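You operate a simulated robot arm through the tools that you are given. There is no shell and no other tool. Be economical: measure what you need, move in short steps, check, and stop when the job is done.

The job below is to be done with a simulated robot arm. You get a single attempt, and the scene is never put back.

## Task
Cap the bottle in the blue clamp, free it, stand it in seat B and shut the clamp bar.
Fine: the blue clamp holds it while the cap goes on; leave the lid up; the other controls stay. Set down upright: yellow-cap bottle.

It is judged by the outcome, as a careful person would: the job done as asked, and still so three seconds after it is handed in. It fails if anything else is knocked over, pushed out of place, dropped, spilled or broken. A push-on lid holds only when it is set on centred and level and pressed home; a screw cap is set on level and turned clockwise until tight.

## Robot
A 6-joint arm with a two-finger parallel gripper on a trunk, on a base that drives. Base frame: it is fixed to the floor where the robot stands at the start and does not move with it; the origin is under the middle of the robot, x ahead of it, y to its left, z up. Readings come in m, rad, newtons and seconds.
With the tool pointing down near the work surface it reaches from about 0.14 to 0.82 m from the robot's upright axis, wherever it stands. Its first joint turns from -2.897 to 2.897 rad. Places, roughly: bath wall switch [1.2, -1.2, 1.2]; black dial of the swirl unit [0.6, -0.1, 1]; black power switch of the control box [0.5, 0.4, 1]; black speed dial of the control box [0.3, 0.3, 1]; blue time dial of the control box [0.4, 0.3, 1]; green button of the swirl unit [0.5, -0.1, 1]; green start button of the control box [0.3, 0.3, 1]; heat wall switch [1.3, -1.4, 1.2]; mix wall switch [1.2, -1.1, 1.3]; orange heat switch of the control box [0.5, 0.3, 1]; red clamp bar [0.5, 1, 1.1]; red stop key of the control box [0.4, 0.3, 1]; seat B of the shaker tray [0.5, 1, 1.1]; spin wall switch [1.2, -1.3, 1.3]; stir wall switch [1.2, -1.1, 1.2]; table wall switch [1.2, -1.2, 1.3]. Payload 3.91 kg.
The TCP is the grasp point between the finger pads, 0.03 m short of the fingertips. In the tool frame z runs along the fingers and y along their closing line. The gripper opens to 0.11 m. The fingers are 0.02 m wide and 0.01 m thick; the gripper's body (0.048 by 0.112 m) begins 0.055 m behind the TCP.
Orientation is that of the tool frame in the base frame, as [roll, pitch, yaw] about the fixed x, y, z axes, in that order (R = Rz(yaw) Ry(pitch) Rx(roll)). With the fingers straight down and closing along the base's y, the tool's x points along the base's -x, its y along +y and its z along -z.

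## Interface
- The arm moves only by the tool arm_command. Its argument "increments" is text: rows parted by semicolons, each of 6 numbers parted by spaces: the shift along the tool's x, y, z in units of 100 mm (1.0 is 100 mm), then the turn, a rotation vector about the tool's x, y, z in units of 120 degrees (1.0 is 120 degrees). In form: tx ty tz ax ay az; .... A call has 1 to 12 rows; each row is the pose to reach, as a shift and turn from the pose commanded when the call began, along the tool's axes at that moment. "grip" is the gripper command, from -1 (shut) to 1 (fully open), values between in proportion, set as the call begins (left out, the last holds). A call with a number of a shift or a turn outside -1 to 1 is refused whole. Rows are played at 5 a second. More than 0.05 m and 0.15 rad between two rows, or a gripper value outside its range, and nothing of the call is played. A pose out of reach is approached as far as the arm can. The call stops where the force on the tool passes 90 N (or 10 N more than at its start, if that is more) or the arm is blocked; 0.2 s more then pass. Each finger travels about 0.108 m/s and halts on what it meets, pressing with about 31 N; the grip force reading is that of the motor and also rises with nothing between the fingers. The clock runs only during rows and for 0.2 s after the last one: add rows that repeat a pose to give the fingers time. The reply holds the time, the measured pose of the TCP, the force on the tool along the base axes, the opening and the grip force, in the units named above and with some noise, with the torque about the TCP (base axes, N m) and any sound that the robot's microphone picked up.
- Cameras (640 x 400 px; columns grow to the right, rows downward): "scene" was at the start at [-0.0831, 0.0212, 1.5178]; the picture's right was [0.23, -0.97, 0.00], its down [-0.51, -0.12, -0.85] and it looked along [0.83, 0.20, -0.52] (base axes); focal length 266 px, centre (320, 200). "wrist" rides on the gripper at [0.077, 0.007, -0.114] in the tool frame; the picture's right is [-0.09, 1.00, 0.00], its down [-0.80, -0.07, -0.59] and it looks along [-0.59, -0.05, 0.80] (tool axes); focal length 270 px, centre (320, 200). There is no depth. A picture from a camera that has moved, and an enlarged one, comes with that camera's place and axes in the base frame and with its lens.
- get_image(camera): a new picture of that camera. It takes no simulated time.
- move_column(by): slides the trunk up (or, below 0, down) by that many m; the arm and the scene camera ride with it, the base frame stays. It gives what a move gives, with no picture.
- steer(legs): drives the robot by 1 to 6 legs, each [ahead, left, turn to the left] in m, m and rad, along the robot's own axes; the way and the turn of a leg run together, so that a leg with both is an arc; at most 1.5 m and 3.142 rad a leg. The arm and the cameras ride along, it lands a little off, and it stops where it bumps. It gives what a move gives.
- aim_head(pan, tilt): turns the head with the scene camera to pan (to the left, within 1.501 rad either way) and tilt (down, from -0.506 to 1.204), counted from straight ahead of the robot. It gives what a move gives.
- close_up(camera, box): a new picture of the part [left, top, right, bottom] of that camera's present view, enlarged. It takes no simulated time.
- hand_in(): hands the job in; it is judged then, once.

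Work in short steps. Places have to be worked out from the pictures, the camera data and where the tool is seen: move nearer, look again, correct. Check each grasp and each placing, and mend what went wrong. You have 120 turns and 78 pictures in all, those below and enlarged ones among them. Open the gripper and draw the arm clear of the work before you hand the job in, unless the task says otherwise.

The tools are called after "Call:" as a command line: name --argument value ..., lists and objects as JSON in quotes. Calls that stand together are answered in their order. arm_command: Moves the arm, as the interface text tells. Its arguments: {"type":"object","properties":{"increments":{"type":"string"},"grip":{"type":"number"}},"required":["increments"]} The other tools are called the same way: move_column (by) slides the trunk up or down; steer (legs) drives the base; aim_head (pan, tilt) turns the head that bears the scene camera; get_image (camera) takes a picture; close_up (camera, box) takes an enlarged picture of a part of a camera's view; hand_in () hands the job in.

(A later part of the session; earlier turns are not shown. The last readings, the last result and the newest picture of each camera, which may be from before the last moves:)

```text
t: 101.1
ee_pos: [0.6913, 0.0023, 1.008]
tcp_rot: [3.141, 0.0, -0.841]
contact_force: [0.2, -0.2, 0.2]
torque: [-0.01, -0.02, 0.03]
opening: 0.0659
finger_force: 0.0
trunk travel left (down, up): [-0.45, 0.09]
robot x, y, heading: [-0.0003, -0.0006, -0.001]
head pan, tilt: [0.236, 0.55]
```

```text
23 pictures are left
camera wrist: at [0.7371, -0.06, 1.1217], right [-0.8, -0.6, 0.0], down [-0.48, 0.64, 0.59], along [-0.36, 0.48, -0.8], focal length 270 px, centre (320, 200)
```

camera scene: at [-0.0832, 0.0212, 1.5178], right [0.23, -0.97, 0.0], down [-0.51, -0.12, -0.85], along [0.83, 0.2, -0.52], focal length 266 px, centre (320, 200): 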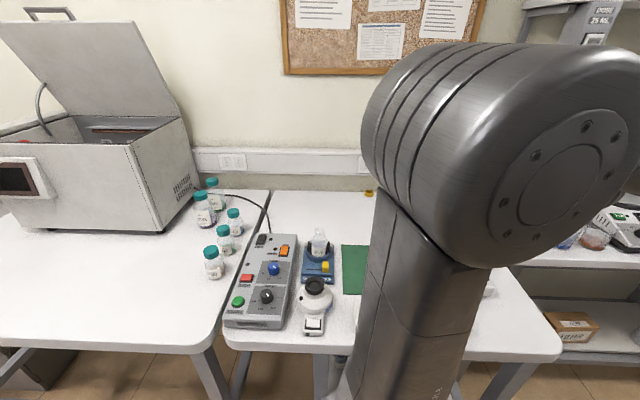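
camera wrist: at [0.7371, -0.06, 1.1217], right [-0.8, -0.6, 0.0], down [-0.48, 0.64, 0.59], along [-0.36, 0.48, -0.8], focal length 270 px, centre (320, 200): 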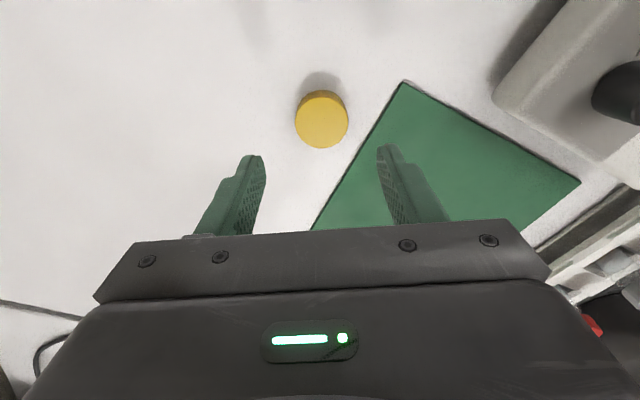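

Nearly centred; shift 2 mm and go down to z ≈ 0.937, then grip.

Call:
arm_command --increments "0.015 0.013 0.2 0 0 0;0.015 0.013 0.5 0 0 0;0.015 0.013 0.7 0 0 0;0.015 0.013 0.7 0 0 0"

Call:
arm_command --increments "0 0 0 0 0 0;0 0 0 0 0 0;0 0 0 0 0 0" --grip -1

Call:
close_up --camera "wrist" --box '[220, 80, 420, 230]'

```text
t: 102.1
ee_pos: [0.6918, -0.0007, 0.9343]
tcp_rot: [-3.142, -0.001, -0.842]
contact_force: [0.6, 0.2, -0.2]
torque: [0.02, 0.0, 0.0]
opening: 0.0659
finger_force: 0.0
trunk travel left (down, up): [-0.45, 0.09]
robot x, y, heading: [-0.002, 0.0032, -0.003]
head pan, tilt: [0.236, 0.55]
```

```text
t: 102.9
ee_pos: [0.6921, -0.001, 0.9353]
tcp_rot: [-3.142, 0.0, -0.84]
contact_force: [-0.2, -0.3, -0.2]
torque: [-0.04, 0.0, -0.03]
opening: 0.0389
finger_force: 31.0
trunk travel left (down, up): [-0.45, 0.09]
robot x, y, heading: [-0.002, -0.0039, 0.001]
head pan, tilt: [0.236, 0.55]
```

```text
2.67 times, centred on (320, 155) of wrist
camera zoom: at [0.7372, -0.0631, 1.0497], right [-0.8, -0.6, 0.0], down [-0.48, 0.64, 0.59], along [-0.36, 0.48, -0.8], focal length 721 px, centre (320, 320)
```

zoom: 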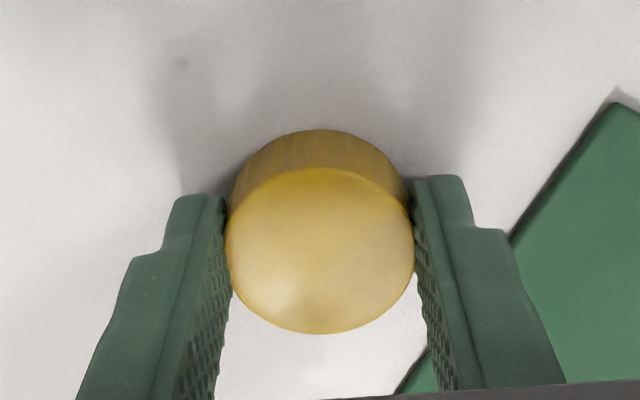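

Good, deep, centred grip. I lift and carry the cap to above the bottle at about [0.5495, 0.1777].

Call:
arm_command --increments "0 0 -0.2 0 0 0;0 0 -0.6 0 0 0;0 0 -1 0 0 0;0 0 -1 0 0 0"

Call:
arm_command --increments "0 0 -0.4 0 0 0;-0.3 0 -0.8 0 0 0;-0.6 0 -0.8 0 0 0;-1 -0.06 -0.8 0 0 0;-1 -0.06 -0.8 0 0 0"

Call:
arm_command --increments "-0.4 0 0 0 0 0;-0.8 -0.03 0 0 0 0;-1 -0.06 0 0 0 0;-1 -0.07 0 0 0 0;-1 -0.07 0 0 0 0"

Call:
close_up --camera "wrist" --box '[220, 20, 420, 200]'

```text
t: 103.9
ee_pos: [0.6898, -0.0041, 1.0336]
tcp_rot: [-3.141, 0.001, -0.841]
contact_force: [0.2, 1.1, 0.7]
torque: [0.0, 0.02, 0.03]
opening: 0.0388
finger_force: 31.2
trunk travel left (down, up): [-0.45, 0.09]
robot x, y, heading: [0.0007, 0.0048, 0.003]
head pan, tilt: [0.236, 0.55]
```

```text
t: 105.1
ee_pos: [0.631, 0.0756, 1.1191]
tcp_rot: [3.141, 0.0, -0.84]
contact_force: [0.0, 1.1, -0.9]
torque: [0.0, -0.02, 0.0]
opening: 0.0386
finger_force: 31.0
trunk travel left (down, up): [-0.45, 0.09]
robot x, y, heading: [-0.0036, -0.0002, -0.003]
head pan, tilt: [0.236, 0.55]
```

```text
t: 106.3
ee_pos: [0.568, 0.1556, 1.1139]
tcp_rot: [-3.141, 0.0, -0.841]
contact_force: [-0.3, -0.6, 0.2]
torque: [0.0, -0.02, -0.01]
opening: 0.0388
finger_force: 31.0
trunk travel left (down, up): [-0.45, 0.09]
robot x, y, heading: [0.001, -0.0023, -0.004]
head pan, tilt: [0.236, 0.55]
```

```text
2.22 times, centred on (320, 110) of wrist
camera zoom: at [0.6138, 0.093, 1.2292], right [-0.8, -0.6, 0.0], down [-0.48, 0.64, 0.59], along [-0.36, 0.48, -0.8], focal length 601 px, centre (320, 400)
```

zoom: 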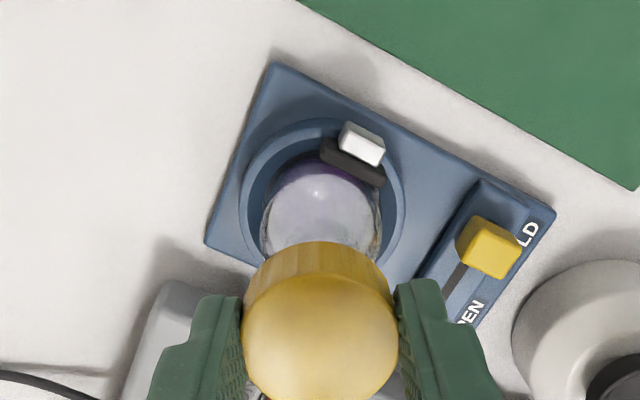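

The body's offset matches my estimate of the axis. I move the last 30 mm over and lower to z ≈ 1.06.

Call:
arm_command --increments "-0.15 -0.01 0 0 0 0;-0.3 -0.017 0 0 0 0;-0.3 -0.017 0.3 0 0 0;-0.3 -0.017 0.5 0 0 0;-0.3 -0.017 0.5 0 0 0;-0.3 -0.017 0.5 0 0 0"

Call:
close_up --camera "wrist" --box '[260, 60, 388, 210]'

```text
t: 107.7
ee_pos: [0.5485, 0.1798, 1.0644]
tcp_rot: [-3.14, 0.0, -0.841]
contact_force: [0.3, -0.4, 0.2]
torque: [0.01, -0.01, 0.0]
opening: 0.0387
finger_force: 31.3
trunk travel left (down, up): [-0.45, 0.09]
robot x, y, heading: [-0.0014, 0.0016, 0.0]
head pan, tilt: [0.236, 0.55]
```

```text
2.67 times, centred on (324, 135) of wrist
camera zoom: at [0.5945, 0.1182, 1.1796], right [-0.8, -0.6, 0.0], down [-0.48, 0.64, 0.59], along [-0.36, 0.48, -0.8], focal length 721 px, centre (309, 373)
```

zoom: 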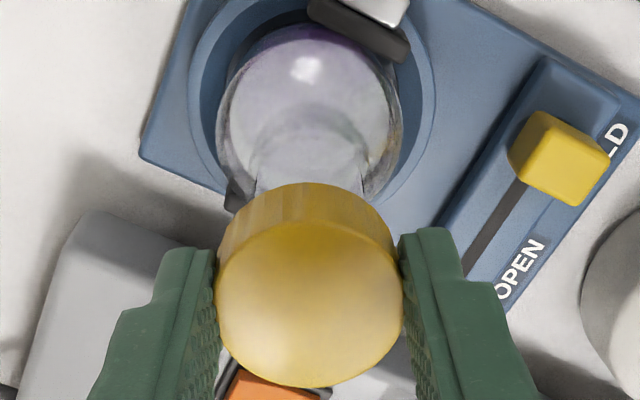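

Aligned along the closing direction. To check the other direction I turn 1.4 rad clockwise in the air and look.

Call:
arm_command --increments "0.015 0 0 0 0 0.067;0.015 0 0 0 0 0.134;0.015 0 0 0 0 0.2;0.015 0 0 0 0 0.267;0.015 0 0 0 0 0.334;0.015 0 0 0 0 0.4;0.015 0 0 0 0 0.467;0.015 0 0 0 0 0.534;0.015 0 0 0 0 0.6;0.015 0 0 0 0 0.667;0.015 0 0 0 0 0.667"

Call:
close_up --camera "wrist" --box '[260, 60, 388, 210]'

```text
t: 110.1
ee_pos: [0.5493, 0.1776, 1.0659]
tcp_rot: [3.141, 0.0, -2.239]
contact_force: [-0.4, -0.4, -0.1]
torque: [-0.01, -0.03, 0.01]
opening: 0.0388
finger_force: 31.3
trunk travel left (down, up): [-0.45, 0.09]
robot x, y, heading: [-0.0002, -0.0005, -0.0]
head pan, tilt: [0.236, 0.55]
```

```text
2.67 times, centred on (324, 135) of wrist
camera zoom: at [0.4964, 0.1208, 1.1804], right [-0.73, 0.69, 0.0], down [0.55, 0.58, 0.59], along [0.41, 0.43, -0.8], focal length 721 px, centre (309, 373)
```

zoom: 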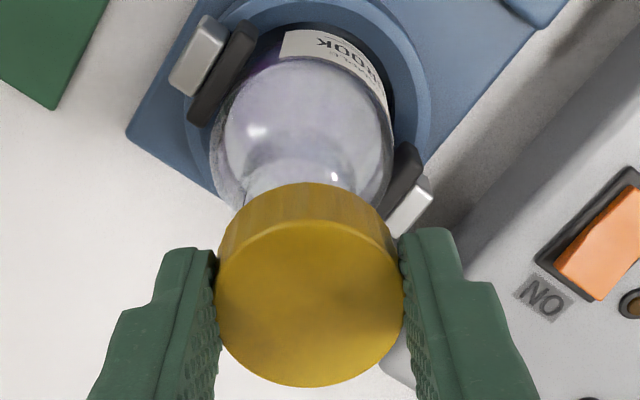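

Here the bottle appears ~2 mm toward tool −y. I correct by 2 mm and rotate back, then re-check.

Call:
arm_command --increments "0 -0.02 0 0 0 0;0 -0.02 0 0 0 -0.067;0 -0.02 0 0 0 -0.134;0 -0.02 0 0 0 -0.2;0 -0.02 0 0 0 -0.267;0 -0.02 0 0 0 -0.334;0 -0.02 0 0 0 -0.4;0 -0.02 0 0 0 -0.467;0 -0.02 0 0 0 -0.534;0 -0.02 0 0 0 -0.6;0 -0.02 0 0 0 -0.667;0 -0.02 0 0 0 -0.667"

Call:
close_up --camera "wrist" --box '[260, 60, 388, 210]'

```text
t: 112.7
ee_pos: [0.5517, 0.1764, 1.0648]
tcp_rot: [-3.141, 0.0, -0.84]
contact_force: [0.4, 0.1, 0.2]
torque: [-0.02, 0.02, 0.02]
opening: 0.0385
finger_force: 31.0
trunk travel left (down, up): [-0.45, 0.09]
robot x, y, heading: [-0.0018, -0.0006, 0.001]
head pan, tilt: [0.236, 0.55]
```

```text
2.67 times, centred on (324, 135) of wrist
camera zoom: at [0.5977, 0.1137, 1.1803], right [-0.8, -0.6, 0.0], down [-0.48, 0.64, 0.59], along [-0.36, 0.48, -0.8], focal length 721 px, centre (309, 373)
```

zoom: 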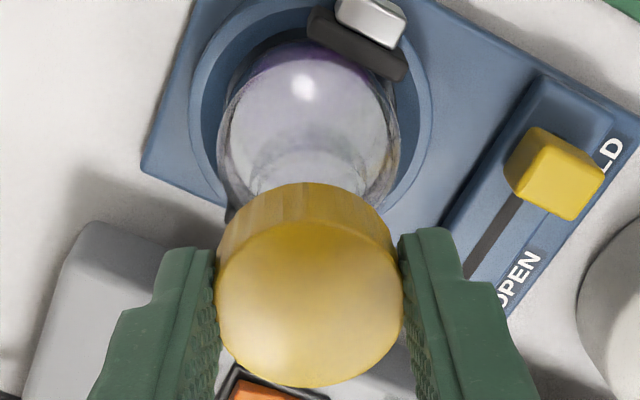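

Aligned again in this view (cap 309.5, body 309, neck 310). I lower gently.

Call:
arm_command --increments "0 0 0.04 0 0 0;0 0 0.08 0 0 0;0 0 0.12 0 0 0;0 0 0.16 0 0 0;0 0 0.18 0 0 0;0 0 0.18 0 0 0"

```text
t: 114.1
ee_pos: [0.5511, 0.1767, 1.047]
tcp_rot: [-3.141, 0.001, -0.842]
contact_force: [-0.2, -0.1, -0.1]
torque: [0.01, -0.03, -0.03]
opening: 0.0387
finger_force: 30.7
trunk travel left (down, up): [-0.45, 0.09]
robot x, y, heading: [-0.0006, -0.0006, 0.008]
head pan, tilt: [0.236, 0.55]
```

Call:
arm_command --increments "0 0 0.02 0 0 0;0 0 0.04 0 0 0;0 0 0.06 0 0 0;0 0 0.06 0 0 0"

```text
t: 115.1
ee_pos: [0.5508, 0.1778, 1.0434]
tcp_rot: [-3.138, -0.002, -0.84]
contact_force: [1.3, 0.7, 23.8]
torque: [-0.27, 0.11, 0.03]
opening: 0.0388
finger_force: 31.4
trunk travel left (down, up): [-0.45, 0.09]
robot x, y, heading: [-0.0014, -0.0049, 0.0]
head pan, tilt: [0.236, 0.55]
```

Contact at the rim, 24 N, almost no lateral force. I turn clockwise 1.6 rad with a small follow-down.

Call:
arm_command --increments "0 0 -0.005 0 0 0.07;0 0 -0.005 0 0 0.14;0 0 -0.005 0 0 0.21;0 0 -0.005 0 0 0.28;0 0 -0.005 0 0 0.35;0 0 -0.005 0 0 0.42;0 0 0 0 0 0.49;0 0 0 0 0 0.56;0 0 0 0 0 0.63;0 0 0 0 0 0.7;0 0 0 0 0 0.77;0 0 0 0 0 0.77"

```text
t: 117.7
ee_pos: [0.5507, 0.176, 1.0425]
tcp_rot: [-3.141, 0.001, -2.454]
contact_force: [-2.9, 0.8, 1.5]
torque: [0.03, 0.12, 0.0]
opening: 0.0389
finger_force: 30.8
trunk travel left (down, up): [-0.45, 0.09]
robot x, y, heading: [0.0002, 0.0004, -0.002]
head pan, tilt: [0.236, 0.55]
```

The push fell from 24 N to 1.5 N, so the cap seems to have moved down the thread. I continue clockwise with a small follow-down.

Call:
arm_command --increments "0 0 0.01 0 0 0.07;0 0 0.015 0 0 0.14;0 0 0.02 0 0 0.21;0 0 0.02 0 0 0.28;0 0 0.02 0 0 0.35;0 0 0.02 0 0 0.42;0 0 0.02 0 0 0.49;0 0 0.02 0 0 0.56;0 0 0.02 0 0 0.63;0 0 0.02 0 0 0.7;0 0 0.02 0 0 0.77;0 0 0.02 0 0 0.77"

Call:
close_up --camera "wrist" --box '[260, 60, 388, 210]'

```text
t: 120.3
ee_pos: [0.5516, 0.1761, 1.0388]
tcp_rot: [3.141, -0.001, 2.215]
contact_force: [2.1, 0.6, -0.1]
torque: [0.06, -0.05, -0.02]
opening: 0.0389
finger_force: 31.2
trunk travel left (down, up): [-0.45, 0.09]
robot x, y, heading: [0.0029, -0.0049, -0.001]
head pan, tilt: [0.236, 0.55]
```

```text
2.67 times, centred on (324, 135) of wrist
camera zoom: at [0.5105, 0.242, 1.154], right [0.85, 0.53, 0.0], down [0.43, -0.68, 0.59], along [0.31, -0.5, -0.8], focal length 721 px, centre (309, 373)
```

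zoom: 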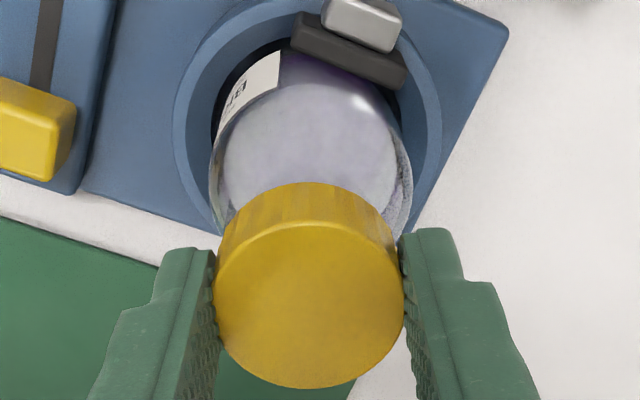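

z is 1.0388 with ~0 N: the cap is going down over the neck. I continue clockwise 1.35 rad with follow-down.

Call:
arm_command --increments "0 0 0.005 0 0 0.07;0 0 0.01 0 0 0.14;0 0 0.015 0 0 0.21;0 0 0.02 0 0 0.28;0 0 0.02 0 0 0.35;0 0 0.025 0 0 0.42;0 0 0.025 0 0 0.49;0 0 0.03 0 0 0.56;0 0 0.03 0 0 0.63;0 0 0.03 0 0 0.645;0 0 0.03 0 0 0.645"

```text
t: 122.7
ee_pos: [0.5514, 0.1765, 1.0363]
tcp_rot: [-3.141, -0.001, 0.866]
contact_force: [1.1, -0.9, 0.3]
torque: [0.04, -0.06, 0.0]
opening: 0.0388
finger_force: 31.0
trunk travel left (down, up): [-0.45, 0.09]
robot x, y, heading: [-0.0002, 0.0009, -0.0]
head pan, tilt: [0.236, 0.55]
```

No torque yet. I test with a small downward push (3 mm) without turning, to learn whether the thread bears.

Call:
arm_command --increments "0 0 0.015 0 0 0;0 0 0.03 0 0 0;0 0 0.03 0 0 0"

```text
t: 123.5
ee_pos: [0.5514, 0.177, 1.0333]
tcp_rot: [-3.141, -0.001, 0.865]
contact_force: [0.9, -0.3, 0.2]
torque: [-0.05, -0.04, 0.0]
opening: 0.0389
finger_force: 31.3
trunk travel left (down, up): [-0.45, 0.09]
robot x, y, heading: [-0.0001, -0.0021, 0.002]
head pan, tilt: [0.236, 0.55]
```

Free still (1.0333): it slides on. I lower in 1.5 mm rows until it meets resistance.

Call:
arm_command --increments "0 0 0.015 0 0 0;0 0 0.03 0 0 0;0 0 0.045 0 0 0;0 0 0.06 0 0 0;0 0 0.06 0 0 0"

Call:
close_up --camera "wrist" --box '[260, 60, 388, 210]'

```text
t: 124.7
ee_pos: [0.5513, 0.1765, 1.0257]
tcp_rot: [-3.141, 0.0, 0.866]
contact_force: [0.0, -0.3, -0.3]
torque: [0.02, 0.04, -0.01]
opening: 0.0387
finger_force: 31.0
trunk travel left (down, up): [-0.45, 0.09]
robot x, y, heading: [0.0014, 0.0016, 0.0]
head pan, tilt: [0.236, 0.55]
```

```text
2.67 times, centred on (324, 135) of wrist
camera zoom: at [0.6059, 0.2304, 1.1411], right [0.7, -0.71, 0.0], down [-0.57, -0.56, 0.59], along [-0.42, -0.42, -0.8], focal length 721 px, centre (309, 373)
```

zoom: 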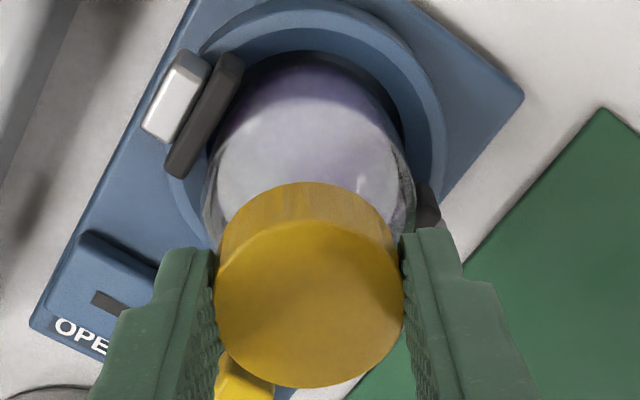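

Still free; the cap surrounds the neck. A few mm more in small rows.

Call:
arm_command --increments "0 0 0.015 0 0 0;0 0 0.03 0 0 0;0 0 0.045 0 0 0;0 0 0.045 0 0 0"

```text
t: 125.7
ee_pos: [0.5513, 0.1765, 1.0257]
tcp_rot: [3.141, -0.005, 0.868]
contact_force: [4.1, 2.6, 31.7]
torque: [-0.13, -0.2, 0.07]
opening: 0.0392
finger_force: 30.9
trunk travel left (down, up): [-0.45, 0.09]
robot x, y, heading: [0.0012, -0.0017, -0.002]
head pan, tilt: [0.236, 0.55]
heard: snap
```

A snap was heard at 32 N: the lid clicked home. I test by raising the grip a few mm and reading the force.

Call:
arm_command --increments "0 0 -0.03 0 0 0;0 0 -0.055 0 0 0;0 0 -0.055 0 0 0"

Call:
close_up --camera "wrist" --box '[240, 60, 400, 210]'

```text
t: 126.5
ee_pos: [0.5509, 0.1768, 1.0267]
tcp_rot: [-3.141, 0.004, 0.864]
contact_force: [-1.0, -0.3, -0.2]
torque: [0.02, -0.01, 0.01]
opening: 0.0387
finger_force: 31.0
trunk travel left (down, up): [-0.45, 0.09]
robot x, y, heading: [-0.0028, -0.0025, -0.003]
head pan, tilt: [0.236, 0.55]
heard: snap
```

```text
2.67 times, centred on (320, 135) of wrist
camera zoom: at [0.6064, 0.2303, 1.1417], right [0.7, -0.71, 0.0], down [-0.57, -0.56, 0.6], along [-0.43, -0.42, -0.8], focal length 721 px, centre (320, 373)
```

zoom: 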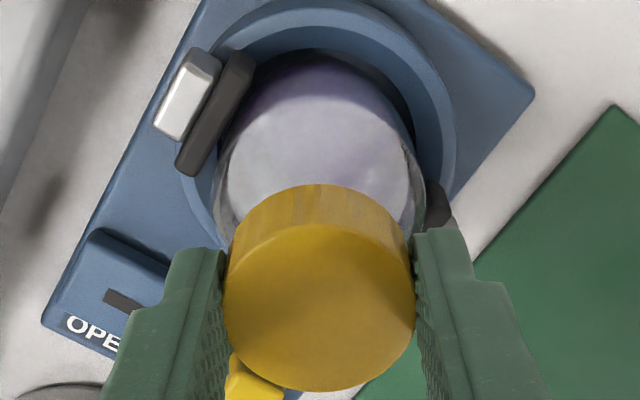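

Raising snapped it off again, so it is a push-on lid with a detent. I press it down again somewhat harder.

Call:
arm_command --increments "0 0 0.02 0 0 0;0 0 0.04 0 0 0;0 0 0.055 0 0 0;0 0 0.065 0 0 0;0 0 0.075 0 0 0;0 0 0.075 0 0 0"

```text
t: 127.9
ee_pos: [0.5509, 0.1778, 1.0225]
tcp_rot: [3.139, -0.006, 0.866]
contact_force: [3.3, -0.1, 27.9]
torque: [-0.23, -0.03, 0.03]
opening: 0.0389
finger_force: 31.0
trunk travel left (down, up): [-0.45, 0.09]
robot x, y, heading: [-0.0023, 0.0019, -0.001]
head pan, tilt: [0.236, 0.55]
```

27.9 N, no snap yet; press on in 1 mm rows.

Call:
arm_command --increments "0 0 0.01 0 0 0;0 0 0.02 0 0 0;0 0 0.03 0 0 0;0 0 0.03 0 0 0"

```text
t: 128.9
ee_pos: [0.5512, 0.1769, 1.0195]
tcp_rot: [3.14, -0.001, 0.865]
contact_force: [1.7, 4.3, 31.3]
torque: [-0.13, -0.11, -0.04]
opening: 0.0385
finger_force: 30.9
trunk travel left (down, up): [-0.45, 0.09]
robot x, y, heading: [0.004, 0.0004, -0.001]
head pan, tilt: [0.236, 0.55]
```

The pads slip on the cap at ~31 N. I open, rise, and look at the cap; then I'll press its top with closed fingers.

Call:
arm_command --increments "0 0 -0.03 0 0 0;0 0 -0.03 0 0 0;0 0 -0.03 0 0 0" --grip 0

Call:
arm_command --increments "0 0 -0.2 0 0 0;0 0 -0.5 0 0 0;0 0 -0.8 0 0 0;0 0 -0.8 0 0 0"

Call:
get_image --camera "wrist"

```text
t: 129.7
ee_pos: [0.5507, 0.1773, 1.0206]
tcp_rot: [3.141, 0.001, 0.868]
contact_force: [-0.4, 1.3, -0.2]
torque: [-0.01, -0.02, 0.0]
opening: 0.0549
finger_force: 0.0
trunk travel left (down, up): [-0.45, 0.09]
robot x, y, heading: [-0.0013, -0.0011, 0.0]
head pan, tilt: [0.236, 0.55]
heard: snap
```

```text
t: 130.7
ee_pos: [0.5517, 0.1771, 1.1017]
tcp_rot: [-3.141, 0.0, 0.866]
contact_force: [0.8, 0.4, -0.2]
torque: [0.01, 0.0, 0.0]
opening: 0.055
finger_force: 0.0
trunk travel left (down, up): [-0.45, 0.09]
robot x, y, heading: [-0.0004, -0.001, 0.003]
head pan, tilt: [0.236, 0.55]
```

```text
14 pictures are left
camera wrist: at [0.606, 0.2307, 1.2159], right [0.7, -0.71, 0.0], down [-0.57, -0.56, 0.6], along [-0.42, -0.42, -0.8], focal length 270 px, centre (320, 200)
```

wrist: 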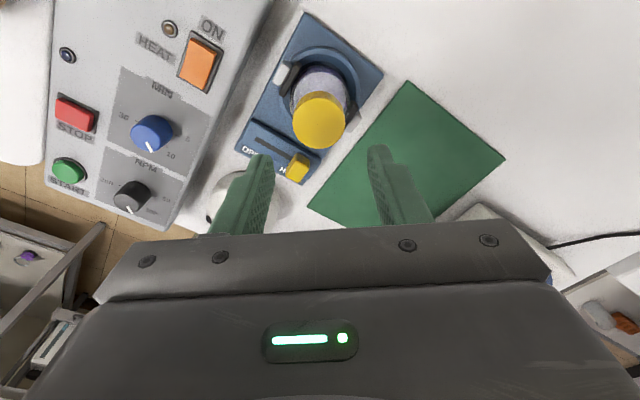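

The cap sits level on the bottle. I close the fingers and press down on the centre of its top.

Call:
arm_command --increments "0 0 0 0 0 0;0 0 0 0 0 0;0 0 0.2 0 0 0;0 0 0.4 0 0 0;0 0 0.52 0 0 0;0 0 0.52 0 0 0" --grip -1

Call:
arm_command --increments "0 0 0.03 0 0 0;0 0 0.05 0 0 0;0 0 0.07 0 0 0;0 0 0.09 0 0 0;0 0 0.11 0 0 0;0 0 0.11 0 0 0"

```text
t: 132.1
ee_pos: [0.5512, 0.1766, 1.0493]
tcp_rot: [-3.141, 0.001, 0.865]
contact_force: [0.4, -0.5, 0.6]
torque: [0.02, -0.01, 0.02]
opening: 0.0
finger_force: 30.6
trunk travel left (down, up): [-0.45, 0.09]
robot x, y, heading: [0.0004, 0.0008, 0.001]
head pan, tilt: [0.236, 0.55]
```

```text
t: 133.5
ee_pos: [0.5512, 0.1791, 1.0424]
tcp_rot: [3.138, -0.007, 0.867]
contact_force: [6.1, 2.3, 37.5]
torque: [0.06, -0.2, 0.01]
opening: 0.0002
finger_force: 31.0
trunk travel left (down, up): [-0.45, 0.09]
robot x, y, heading: [-0.001, 0.0026, -0.004]
head pan, tilt: [0.236, 0.55]
```

Cap top met at tip z ≈ 1.012, 37 N now. I press further to ~65 N and listen.

Call:
arm_command --increments "0 0 0.01 0 0 0;0 0 0.02 0 0 0;0 0 0.03 0 0 0;0 0 0.035 0 0 0;0 0 0.035 0 0 0"

```text
t: 134.7
ee_pos: [0.5497, 0.1767, 1.0414]
tcp_rot: [3.137, -0.012, 0.865]
contact_force: [9.5, 1.5, 65.0]
torque: [-0.01, -0.18, 0.0]
opening: 0.0
finger_force: 31.2
trunk travel left (down, up): [-0.45, 0.09]
robot x, y, heading: [-0.0028, -0.0021, -0.002]
head pan, tilt: [0.236, 0.55]
```

65 N with a solid stop and no new snap suggests it is already home. I release, regrip the cap and do a 1 mm pull test.

Call:
arm_command --increments "0 0 -0.1 0 0 0;0 0 -0.3 0 0 0;0 0 -0.3 0 0 0"

Call:
arm_command --increments "0 0 0 0 0 0;0 0 0 0 0 0;0 0 0 0 0 0;0 0 0.2 0 0 0;0 0 0.4 0 0 0;0 0 0.4 0 0 0" --grip 0

Call:
arm_command --increments "0 0 0 0 0 0;0 0 0 0 0 0;0 0 0 0 0 0;0 0 -0.01 0 0 0;0 0 -0.01 0 0 0" --grip -1

```text
t: 135.5
ee_pos: [0.55, 0.1776, 1.0635]
tcp_rot: [-3.139, 0.003, 0.866]
contact_force: [-0.6, 0.8, 0.5]
torque: [-0.04, -0.05, 0.0]
opening: 0.0
finger_force: 31.5
trunk travel left (down, up): [-0.45, 0.09]
robot x, y, heading: [0.0027, 0.0005, 0.001]
head pan, tilt: [0.236, 0.55]
```

```text
t: 136.9
ee_pos: [0.5515, 0.1777, 1.0237]
tcp_rot: [3.141, -0.001, 0.866]
contact_force: [0.4, 0.3, 0.0]
torque: [0.0, 0.03, -0.02]
opening: 0.0549
finger_force: 0.0
trunk travel left (down, up): [-0.45, 0.09]
robot x, y, heading: [0.0025, -0.0007, -0.0]
head pan, tilt: [0.236, 0.55]
```

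```text
t: 138.1
ee_pos: [0.551, 0.1782, 1.0245]
tcp_rot: [-3.141, -0.001, 0.866]
contact_force: [0.9, 0.7, -0.7]
torque: [0.03, -0.01, 0.0]
opening: 0.0389
finger_force: 30.9
trunk travel left (down, up): [-0.45, 0.09]
robot x, y, heading: [0.0011, -0.0012, 0.0]
head pan, tilt: [0.236, 0.55]
heard: snap
```

Another snap on gripping/pulling: it isn't holding axially. Turning may be what locks it, so I open, wind back counter-clockwise in place around the cap, and regrip to turn it.

Call:
arm_command --increments "0 0 0 0 0 0;0 0 0 0 0 0;0 0 0 0 0 -0.07;0 0 0 0 0 -0.14;0 0 0 0 0 -0.21;0 0 0 0 0 -0.28;0 0 0 0 0 -0.35;0 0 0 0 0 -0.42;0 0 0 0 0 -0.49;0 0 0 0 0 -0.56;0 0 0 0 0 -0.63;0 0 0 0 0 -0.7" --grip 0.1

Call:
arm_command --increments "0 0 0 0 0 -0.07;0 0 0 0 0 -0.14;0 0 0 0 0 -0.21;0 0 0 0 0 -0.28;0 0 0 0 0 -0.35;0 0 0 0 0 -0.42;0 0 0 0 0 -0.49;0 0 0 0 0 -0.56;0 0 0 0 0 -0.63;0 0 0 0 0 -0.7;0 0 0 0 0 -0.77;0 0 0 0 0 -0.77"

Call:
arm_command --increments "0 0 0 0 0 -0.07;0 0 0 0 0 -0.14;0 0 0 0 0 -0.21;0 0 0 0 0 -0.28;0 0 0 0 0 -0.35;0 0 0 0 0 -0.42;0 0 0 0 0 -0.49;0 0 0 0 0 -0.56;0 0 0 0 0 -0.56"

Call:
close_up --camera "wrist" --box '[240, 60, 400, 210]'

```text
t: 140.7
ee_pos: [0.5516, 0.1762, 1.0252]
tcp_rot: [-3.141, 0.001, 2.335]
contact_force: [0.1, -1.0, -0.6]
torque: [-0.02, 0.03, 0.03]
opening: 0.0607
finger_force: 0.2
trunk travel left (down, up): [-0.45, 0.09]
robot x, y, heading: [-0.001, 0.0003, 0.001]
head pan, tilt: [0.236, 0.55]
heard: snap
```

```text
t: 143.3
ee_pos: [0.5527, 0.1764, 1.0258]
tcp_rot: [-3.141, -0.001, -2.336]
contact_force: [0.4, -0.1, 0.6]
torque: [0.0, 0.03, -0.04]
opening: 0.0604
finger_force: 0.1
trunk travel left (down, up): [-0.45, 0.09]
robot x, y, heading: [-0.0008, 0.0003, 0.001]
head pan, tilt: [0.236, 0.55]
```

```text
t: 145.3
ee_pos: [0.552, 0.177, 1.0262]
tcp_rot: [-3.141, -0.001, -1.163]
contact_force: [0.1, 0.6, -1.3]
torque: [-0.02, -0.01, -0.02]
opening: 0.0603
finger_force: 0.1
trunk travel left (down, up): [-0.45, 0.09]
robot x, y, heading: [-0.0012, -0.0013, 0.002]
head pan, tilt: [0.236, 0.55]
```

```text
2.67 times, centred on (320, 135) of wrist
camera zoom: at [0.5753, 0.1024, 1.1403], right [-0.95, -0.31, 0.0], down [-0.25, 0.76, 0.59], along [-0.19, 0.56, -0.8], focal length 721 px, centre (320, 373)
```

zoom: 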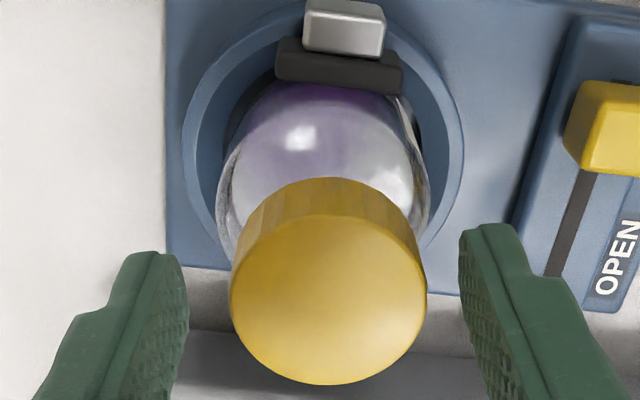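

Each release gives a snap (on) and each pull a snap (off). I regrip with a slight push down and turn clockwise to see whether any tightening torque appears.

Call:
arm_command --increments "0 0 0 0 0 0;0 0 0 0 0 0;0 0 0.01 0 0 0;0 0 0.015 0 0 0.07;0 0 0.015 0 0 0.14;0 0 0.015 0 0 0.21;0 0 0.015 0 0 0.28;0 0 0.015 0 0 0.35;0 0 0.015 0 0 0.42;0 0 0.015 0 0 0.49;0 0 0.015 0 0 0.56;0 0 0.015 0 0 0.56" --grip -1

```text
t: 147.9
ee_pos: [0.5512, 0.1761, 1.0245]
tcp_rot: [-3.141, 0.001, -2.339]
contact_force: [-3.0, -0.1, 10.7]
torque: [0.05, 0.08, -0.01]
opening: 0.0388
finger_force: 31.3
trunk travel left (down, up): [-0.45, 0.09]
robot x, y, heading: [-0.0013, -0.0, -0.001]
head pan, tilt: [0.236, 0.55]
heard: snap
```

No torque yet; continue clockwise 1.6 rad with the light push.

Call:
arm_command --increments "0 0 0 0 0 0.07;0 0 0 0 0 0.14;0 0 0 0 0 0.21;0 0 0 0 0 0.28;0 0 0 0 0 0.35;0 0 0 0 0 0.42;0 0 0 0 0 0.49;0 0 0 0 0 0.56;0 0 0 0 0 0.63;0 0 0 0 0 0.7;0 0 0 0 0 0.77;0 0 0 0 0 0.77"

Call:
arm_command --increments "0 0 0 0 0 0.07;0 0 0 0 0 0.14;0 0 0 0 0 0.21;0 0 0 0 0 0.28;0 0 0 0 0 0.35;0 0 0 0 0 0.42;0 0 0 0 0 0.49;0 0 0 0 0 0.56;0 0 0 0 0 0.63;0 0 0 0 0 0.63"

```text
t: 150.5
ee_pos: [0.5511, 0.1768, 1.024]
tcp_rot: [3.138, 0.0, 2.33]
contact_force: [-2.5, 3.9, 15.1]
torque: [0.15, 0.04, -0.01]
opening: 0.0386
finger_force: 31.0
trunk travel left (down, up): [-0.45, 0.09]
robot x, y, heading: [0.002, 0.0018, 0.005]
head pan, tilt: [0.236, 0.55]
```

```text
t: 152.7
ee_pos: [0.5499, 0.1764, 1.0228]
tcp_rot: [3.14, -0.003, 1.011]
contact_force: [1.3, 3.1, 16.9]
torque: [0.16, -0.03, 0.03]
opening: 0.0384
finger_force: 31.1
trunk travel left (down, up): [-0.45, 0.09]
robot x, y, heading: [0.0009, 0.0023, -0.003]
head pan, tilt: [0.236, 0.55]
```

Four radians without any torque: it is a push-on lid. I open, rise, and press the top firmly with closed fingers once more.

Call:
arm_command --increments "0 0 0 0 0 0;0 0 0 0 0 0;0 0 0 0 0 0;0 0 -0.3 0 0 0;0 0 -0.6 0 0 0;0 0 -0.6 0 0 0" --grip 0

Call:
arm_command --increments "0 0 0 0 0 0;0 0 0 0 0 0;0 0 0.2 0 0 0;0 0 0.38 0 0 0;0 0 0.42 0 0 0;0 0 0.45 0 0 0;0 0 0.47 0 0 0;0 0 0.49 0 0 0;0 0 0.5 0 0 0;0 0 0.5 0 0 0" --grip -1

```text
t: 154.1
ee_pos: [0.5521, 0.1757, 1.0849]
tcp_rot: [-3.141, -0.001, 1.015]
contact_force: [-0.5, -0.5, 0.5]
torque: [-0.01, 0.0, 0.01]
opening: 0.055
finger_force: 0.1
trunk travel left (down, up): [-0.45, 0.09]
robot x, y, heading: [-0.0043, 0.0016, -0.006]
head pan, tilt: [0.236, 0.55]
heard: snap
```

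```text
t: 156.3
ee_pos: [0.5501, 0.1778, 1.0409]
tcp_rot: [3.132, -0.013, 1.014]
contact_force: [3.5, 4.0, 69.0]
torque: [0.01, -0.06, 0.03]
opening: 0.0
finger_force: 30.7
trunk travel left (down, up): [-0.45, 0.09]
robot x, y, heading: [0.0003, -0.001, -0.003]
head pan, tilt: [0.236, 0.55]
```

Solid at 69 N: lid home. Next the clamp slider: I rise, turn back toward the base yaw, and move over the slider for a look.

Call:
arm_command --increments "0 0 -0.3 0 0 0;0 0 -0.7 0 0 0;0 0 -0.9 0 0 -0.07;0 0 -0.9 0 0 -0.14;0 0 -0.9 0 0 -0.21;0 0 -0.9 0 0 -0.28;0 0 -0.9 0 0 -0.35;0 0 -0.9 0 0 -0.42;0 0 -0.9 0 0 -0.49;0 0 -0.9 0 0 -0.56;0 0 -0.9 0 0 -0.56"

Call:
arm_command --increments "0 0 0 0 0 -0.07;0 0 0 0 0 -0.14;0 0 0 0 0 -0.21;0 0 0 0 0 -0.28;0 0 0 0 0 -0.35;0 0 0 0 0 -0.42;0 0 0 0 0 -0.455;0 0 0 0 0 -0.455"

Call:
arm_command --increments "0.4 -0.2 0 0 0 0;0.8 -0.4 0 0 0 0;1 -0.6 0.2 0 0 0;1 -0.6 0.4 0 0 0;1 -0.6 0.4 0 0 0"

Call:
get_image --camera "wrist"

```text
t: 158.7
ee_pos: [0.5512, 0.1771, 1.1244]
tcp_rot: [3.141, -0.001, 2.186]
contact_force: [-0.5, 0.8, -1.0]
torque: [-0.01, 0.01, -0.02]
opening: 0.0001
finger_force: 31.1
trunk travel left (down, up): [-0.45, 0.09]
robot x, y, heading: [-0.0011, 0.0014, -0.003]
head pan, tilt: [0.236, 0.55]
```

```text
t: 160.5
ee_pos: [0.5517, 0.1785, 1.1233]
tcp_rot: [3.141, 0.001, 3.141]
contact_force: [-0.2, 0.3, -0.3]
torque: [0.02, 0.02, 0.02]
opening: 0.0
finger_force: 31.4
trunk travel left (down, up): [-0.45, 0.09]
robot x, y, heading: [0.0006, -0.0038, -0.002]
head pan, tilt: [0.236, 0.55]
```

```text
t: 161.7
ee_pos: [0.4494, 0.1185, 1.084]
tcp_rot: [-3.141, 0.001, 3.138]
contact_force: [0.1, -0.6, 1.0]
torque: [-0.01, -0.03, -0.01]
opening: 0.0001
finger_force: 31.5
trunk travel left (down, up): [-0.45, 0.09]
robot x, y, heading: [-0.0027, -0.0004, -0.002]
head pan, tilt: [0.236, 0.55]
```

```text
12 pictures are left
camera wrist: at [0.3734, 0.1244, 1.1993], right [0.09, 1.0, 0.0], down [0.8, -0.07, 0.59], along [0.59, -0.05, -0.8], focal length 270 px, centre (320, 200)
```

wrist: 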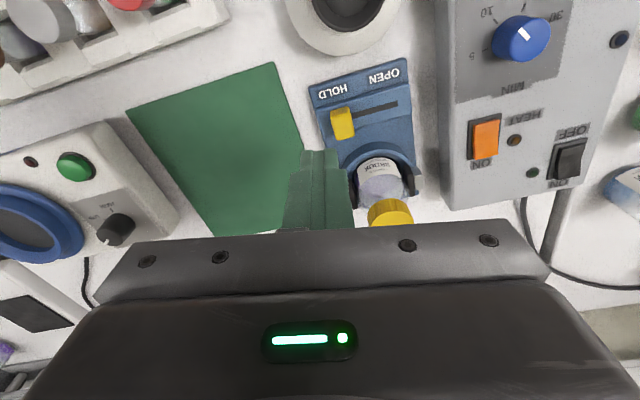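

Knob at about [0.473, 0.138], slot running to about [0.461, 0.194]. I place the closed fingers to the −y side of the knob, going down to z ≈ 0.985 first.

Call:
arm_command --increments "-0.25 -0.1 0 0 0 0;-0.25 -0.1 0.4 0 0 0;-0.25 -0.1 0.8 0 0 0;-0.25 -0.1 0.99 0 0 0;-0.25 -0.1 0.99 0 0 0"

Call:
close_up --camera "wrist" --box '[240, 40, 480, 230]'

```text
t: 162.9
ee_pos: [0.477, 0.1061, 0.9849]
tcp_rot: [-3.141, 0.001, 3.137]
contact_force: [-0.3, -0.1, -0.1]
torque: [0.0, -0.01, 0.02]
opening: 0.0002
finger_force: 31.1
trunk travel left (down, up): [-0.45, 0.09]
robot x, y, heading: [0.0021, 0.0001, 0.007]
head pan, tilt: [0.236, 0.55]
```

```text
2.11 times, centred on (360, 135) of wrist
camera zoom: at [0.3998, 0.1125, 1.0994], right [0.09, 1.0, 0.0], down [0.8, -0.07, 0.59], along [0.59, -0.05, -0.8], focal length 569 px, centre (236, 337)
```

zoom: 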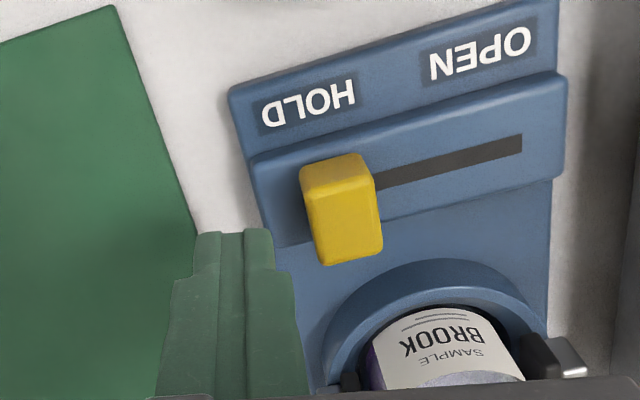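

Knob spans y ≈ 0.130–0.149, top at z ≈ 0.948. I lower to 0.966 and push along the slot toward OPEN.

Call:
arm_command --increments "0.02 0 0.1 0 0 0;0.02 0 0.19 0 0 0;0.02 0 0.19 0 0 0"

Call:
arm_command --increments "0.02 0.1 0 0 0 0;0.04 0.18 0 0 0 0;0.06 0.26 0 0 0 0;0.075 0.34 0 0 0 0;0.09 0.42 0 0 0 0;0.105 0.5 0 0 0 0;0.105 0.5 0 0 0 0"

Call:
close_up --camera "wrist" --box '[240, 40, 480, 230]'

```text
t: 163.7
ee_pos: [0.4741, 0.1056, 0.9645]
tcp_rot: [3.141, 0.0, 3.138]
contact_force: [-1.0, -0.4, -0.4]
torque: [-0.01, 0.02, 0.05]
opening: 0.0002
finger_force: 31.3
trunk travel left (down, up): [-0.45, 0.09]
robot x, y, heading: [-0.0037, -0.002, 0.0]
head pan, tilt: [0.236, 0.55]
```

```text
t: 165.3
ee_pos: [0.4652, 0.1565, 0.9652]
tcp_rot: [-3.141, -0.001, 3.139]
contact_force: [-0.9, 0.9, 0.4]
torque: [0.02, -0.02, -0.02]
opening: 0.0001
finger_force: 30.7
trunk travel left (down, up): [-0.45, 0.09]
robot x, y, heading: [-0.0023, -0.0032, -0.002]
head pan, tilt: [0.236, 0.55]
```

```text
2.11 times, centred on (360, 135) of wrist
camera zoom: at [0.3879, 0.1632, 1.0804], right [0.09, 1.0, 0.0], down [0.8, -0.07, 0.59], along [0.59, -0.05, -0.8], focal length 569 px, centre (236, 337)
```

zoom: 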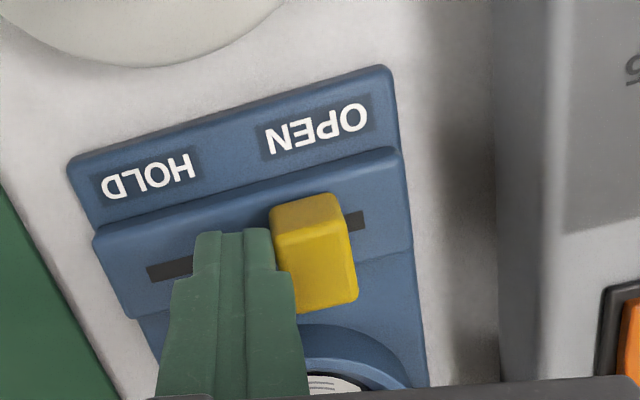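

The knob slides freely and has ~10 mm left. I push on to the end stop.

Call:
arm_command --increments "0.01 0.05 0 0 0 0;0.02 0.09 0 0 0 0;0.026 0.12 0 0 0 0;0.032 0.15 0 0 0 0;0.032 0.15 0 0 0 0"

```text
t: 166.5
ee_pos: [0.4629, 0.1644, 0.9654]
tcp_rot: [-3.141, -0.006, 3.138]
contact_force: [16.4, -48.0, -14.7]
torque: [-1.27, -0.52, 0.33]
opening: 0.0
finger_force: 30.8
trunk travel left (down, up): [-0.45, 0.09]
robot x, y, heading: [0.0049, -0.0014, 0.004]
head pan, tilt: [0.236, 0.55]
```

End stop reached (48 N): the clamp should be OPEN. I back off, rise, and go above the bottle turned so the fingers close across the free sides, then look.

Call:
arm_command --increments "0 -0.1 0 0 0 0;0 -0.25 0 0 0 0;0 -0.25 -0.4 0 0 0;0 -0.25 -0.8 0 0 0;0 -0.25 -1 0 0 0;0 -0.25 -1 0 0 0"

Call:
arm_command --increments "-0.1 0.1 -0.1 0 0 0.07;-0.2 0.1 -0.2 0 0 0.14;-0.3 0.2 -0.3 0 0 0.21;-0.4 0.2 -0.4 0 0 0.28;-0.5 0.3 -0.5 0 0 0.35;-0.6 0.3 -0.5 0 0 0.42;-0.7 0.37 -0.5 0 0 0.49;-0.88 0.37 -0.5 0 0 0.56;-0.88 0.37 -0.5 0 0 0.63;-0.88 0.37 -0.5 0 0 0.654;-0.88 0.37 -0.5 0 0 0.654" --grip 1

Call:
get_image --camera "wrist"

```text
t: 167.9
ee_pos: [0.4603, 0.1455, 1.0648]
tcp_rot: [3.141, 0.001, 3.138]
contact_force: [0.5, -0.7, 0.9]
torque: [0.0, 0.01, 0.02]
opening: 0.0001
finger_force: 31.3
trunk travel left (down, up): [-0.45, 0.09]
robot x, y, heading: [0.0024, -0.0031, -0.002]
head pan, tilt: [0.236, 0.55]
```

```text
t: 170.3
ee_pos: [0.5488, 0.1821, 1.1145]
tcp_rot: [-3.141, 0.001, 1.769]
contact_force: [-0.5, 0.0, -0.6]
torque: [-0.01, -0.02, 0.02]
opening: 0.1098
finger_force: 0.1
trunk travel left (down, up): [-0.45, 0.09]
robot x, y, heading: [0.0008, -0.0036, 0.001]
head pan, tilt: [0.236, 0.55]
```

```text
9 pictures are left
camera wrist: at [0.5401, 0.2594, 1.2294], right [0.99, 0.11, 0.0], down [0.09, -0.8, 0.59], along [0.06, -0.59, -0.8], focal length 270 px, centre (320, 200)
```

wrist: 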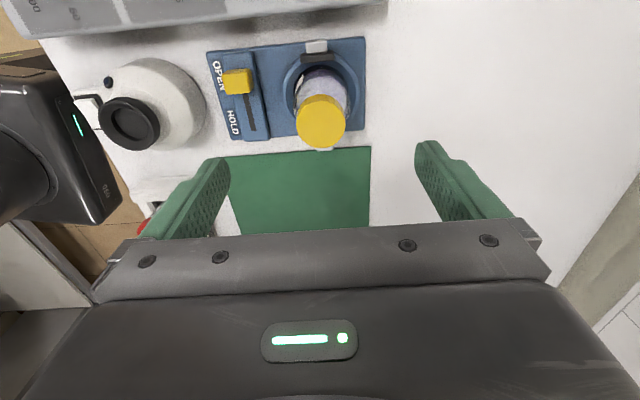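

Slider is on OPEN and the capped bottle stands free. I centre on it and descend around the body, creeping at the end.

Call:
arm_command --increments "-0.06 0.018 0 0 0 0;-0.06 0.018 0.3 0 0 0;-0.06 0.018 0.6 0 0 0;-0.06 0.018 0.9 0 0 0;-0.06 0.018 0.9 0 0 0" --grip 0.45

Call:
arm_command --increments "0 0 0.2 0 0 0;0 0 0.3 0 0 0;0 0 0.4 0 0 0;0 0 0.48 0 0 0;0 0 0.54 0 0 0;0 0 0.54 0 0 0"

```text
t: 171.5
ee_pos: [0.5506, 0.1804, 1.0245]
tcp_rot: [3.141, 0.0, 1.771]
contact_force: [0.4, 0.2, 0.0]
torque: [0.05, 0.0, -0.03]
opening: 0.0798
finger_force: 0.0
trunk travel left (down, up): [-0.45, 0.09]
robot x, y, heading: [0.0005, 0.0059, 0.003]
head pan, tilt: [0.236, 0.55]
```

```text
t: 172.9
ee_pos: [0.5518, 0.1788, 0.9721]
tcp_rot: [-3.14, 0.001, 1.77]
contact_force: [-0.2, 0.5, -0.1]
torque: [0.01, 0.02, -0.01]
opening: 0.0798
finger_force: 0.0
trunk travel left (down, up): [-0.45, 0.09]
robot x, y, heading: [0.0006, -0.0025, 0.006]
head pan, tilt: [0.236, 0.55]
```

At 0.972 with no contact. I fine-shift, lower 3 mm and close on the body.

Call:
arm_command --increments "-0.012 0 0.03 0 0 0;-0.012 0 0.03 0 0 0"

Call:
arm_command --increments "0 0 0 0 0 0;0 0 0 0 0 0;0 0 0 0 0 0" --grip -1

Call:
arm_command --increments "0 0 -0.1 0 0 0;0 0 -0.25 0 0 0;0 0 -0.25 0 0 0"

Call:
get_image --camera "wrist"

```text
t: 173.5
ee_pos: [0.5536, 0.1771, 0.9697]
tcp_rot: [3.141, 0.001, 1.77]
contact_force: [-0.1, -0.5, -0.4]
torque: [-0.01, -0.07, 0.0]
opening: 0.0799
finger_force: 0.1
trunk travel left (down, up): [-0.45, 0.09]
robot x, y, heading: [-0.0018, -0.0014, -0.002]
head pan, tilt: [0.236, 0.55]
```

```text
t: 174.3
ee_pos: [0.5517, 0.1776, 0.9689]
tcp_rot: [3.14, -0.001, 1.769]
contact_force: [0.9, -1.1, -0.3]
torque: [0.0, -0.03, 0.0]
opening: 0.055
finger_force: 31.2
trunk travel left (down, up): [-0.45, 0.09]
robot x, y, heading: [0.0001, 0.0022, -0.002]
head pan, tilt: [0.236, 0.55]
```

```text
t: 175.1
ee_pos: [0.5506, 0.1763, 0.9943]
tcp_rot: [3.141, 0.0, 1.769]
contact_force: [0.7, -0.6, -2.3]
torque: [0.02, -0.03, -0.03]
opening: 0.0548
finger_force: 30.9
trunk travel left (down, up): [-0.45, 0.09]
robot x, y, heading: [0.001, -0.0019, -0.004]
head pan, tilt: [0.236, 0.55]
```

```text
8 pictures are left
camera wrist: at [0.5422, 0.2531, 1.1093], right [0.99, 0.11, 0.0], down [0.09, -0.8, 0.59], along [0.07, -0.59, -0.8], focal length 270 px, centre (320, 200)
```

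wrist: 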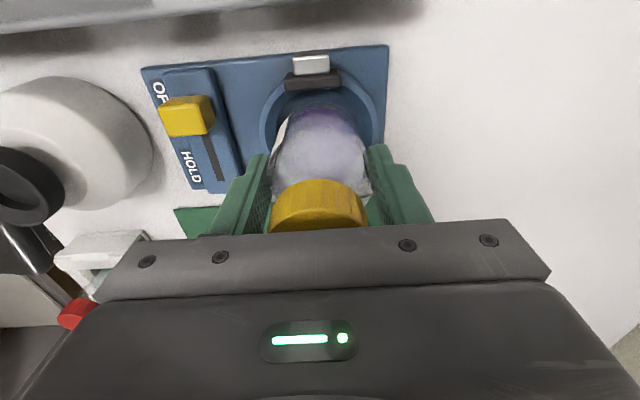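

Bottle held (55 mm), capped and lifted 25 mm. I raise it to about z = 1.37, drawing back slightly in x.

Call:
arm_command --increments "0 0 -0.35 0 0 0;0 0 -0.7 0 0 0;0 0 -1 0 0 0;0 0 -1 0 0 0"

Call:
arm_command --increments "0 0 -0.35 0 0 0;0 0 -0.7 0 0 0;0 0 -1 0 0 0;0 0 -1 0 0 0"

Call:
arm_command --increments "0 -0.35 -0.35 0 0 0;0 -0.7 -0.7 0 0 0;0 -1 -1 0 0 0;0 -1 -1 0 0 0"

Call:
arm_command --increments "0 -0.3 -0.35 0 0 0;0 -0.5 -0.75 0 0 0;0 -0.5 -0.75 0 0 0"

Call:
aim_head --pan 0.7 --tilt 0.6

```text
t: 176.1
ee_pos: [0.5521, 0.1796, 1.0953]
tcp_rot: [-3.141, 0.0, 1.77]
contact_force: [0.2, 0.2, -2.1]
torque: [-0.01, 0.01, 0.0]
opening: 0.0554
finger_force: 30.8
trunk travel left (down, up): [-0.45, 0.09]
robot x, y, heading: [0.0001, -0.0002, 0.001]
head pan, tilt: [0.236, 0.55]
```

```text
t: 177.1
ee_pos: [0.5516, 0.1771, 1.1935]
tcp_rot: [3.14, 0.001, 1.769]
contact_force: [0.2, -0.3, -2.0]
torque: [0.0, 0.0, 0.01]
opening: 0.0552
finger_force: 31.2
trunk travel left (down, up): [-0.45, 0.09]
robot x, y, heading: [0.0016, 0.0011, 0.002]
head pan, tilt: [0.236, 0.55]
```

```text
t: 178.1
ee_pos: [0.4549, 0.158, 1.2904]
tcp_rot: [-3.14, 0.001, 1.771]
contact_force: [0.0, -0.5, -2.8]
torque: [-0.02, 0.0, -0.03]
opening: 0.0553
finger_force: 31.8
trunk travel left (down, up): [-0.45, 0.09]
robot x, y, heading: [-0.0015, -0.0021, -0.005]
head pan, tilt: [0.236, 0.55]
```

```text
t: 178.9
ee_pos: [0.4037, 0.1501, 1.3661]
tcp_rot: [3.141, 0.0, 1.768]
contact_force: [-0.1, 0.5, -2.2]
torque: [-0.01, 0.03, -0.02]
opening: 0.0555
finger_force: 31.1
trunk travel left (down, up): [-0.45, 0.09]
robot x, y, heading: [-0.0005, -0.0012, 0.005]
head pan, tilt: [0.236, 0.55]
```

```text
t: 179.8
ee_pos: [0.4038, 0.1508, 1.3652]
tcp_rot: [3.141, 0.002, 1.77]
contact_force: [0.4, -0.4, -2.6]
torque: [0.0, -0.03, -0.01]
opening: 0.055
finger_force: 30.9
trunk travel left (down, up): [-0.45, 0.09]
robot x, y, heading: [0.0017, 0.0029, -0.003]
head pan, tilt: [0.7, 0.6]
```

The box's top edge is near z ≈ 1.25, so the bottle's bottom (≈1.31) clears it. I drive left 0.6 m and look into the box.

Call:
steer --legs '[[0, 0.6, 0]]'

Call:
get_image --camera "scene"

```text
t: 181.9
ee_pos: [0.3923, 0.3547, 1.3665]
tcp_rot: [3.141, 0.002, 1.676]
contact_force: [-0.5, 0.5, -2.2]
torque: [0.01, -0.02, -0.01]
opening: 0.0552
finger_force: 31.1
trunk travel left (down, up): [-0.45, 0.09]
robot x, y, heading: [-0.0258, 0.2432, -0.087]
head pan, tilt: [0.7, 0.6]
stopped in leg 1: the robot was blocked; the commanded pose is now the measured one
```

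```text
7 pictures are left
camera scene: at [-0.1204, 0.3099, 1.5134], right [0.57, -0.82, 0.0], down [-0.46, -0.32, -0.82], along [0.68, 0.47, -0.57], focal length 266 px, centre (320, 200)
```

scene: 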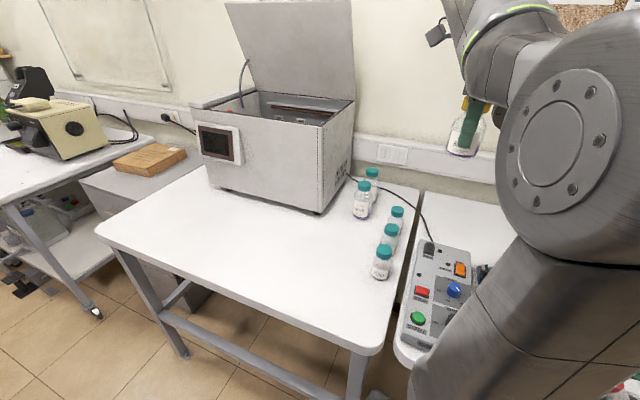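

The base bumped the left table, whose front edge juts out more. I back off 0.21 m and then go left, keeping clear of that edge.

Call:
steer --legs '[[-0.21, 0, 0], [0, 0.59, 0.087]]'

Call:
aim_head --pan 0.2 --tilt 0.5

```text
t: 186.5
ee_pos: [0.1921, 1.0032, 1.3676]
tcp_rot: [3.139, 0.0, 1.77]
contact_force: [-0.4, -0.1, -1.4]
torque: [-0.06, 0.02, -0.03]
opening: 0.0551
finger_force: 31.4
trunk travel left (down, up): [-0.45, 0.09]
robot x, y, heading: [-0.2098, 0.8521, 0.0]
head pan, tilt: [0.7, 0.6]
```

```text
t: 187.4
ee_pos: [0.1929, 1.0046, 1.366]
tcp_rot: [3.139, 0.0, 1.768]
contact_force: [-0.6, -0.9, -3.3]
torque: [-0.01, -0.02, -0.03]
opening: 0.0555
finger_force: 32.0
trunk travel left (down, up): [-0.45, 0.09]
robot x, y, heading: [-0.2109, 0.8556, 0.0]
head pan, tilt: [0.201, 0.499]
```

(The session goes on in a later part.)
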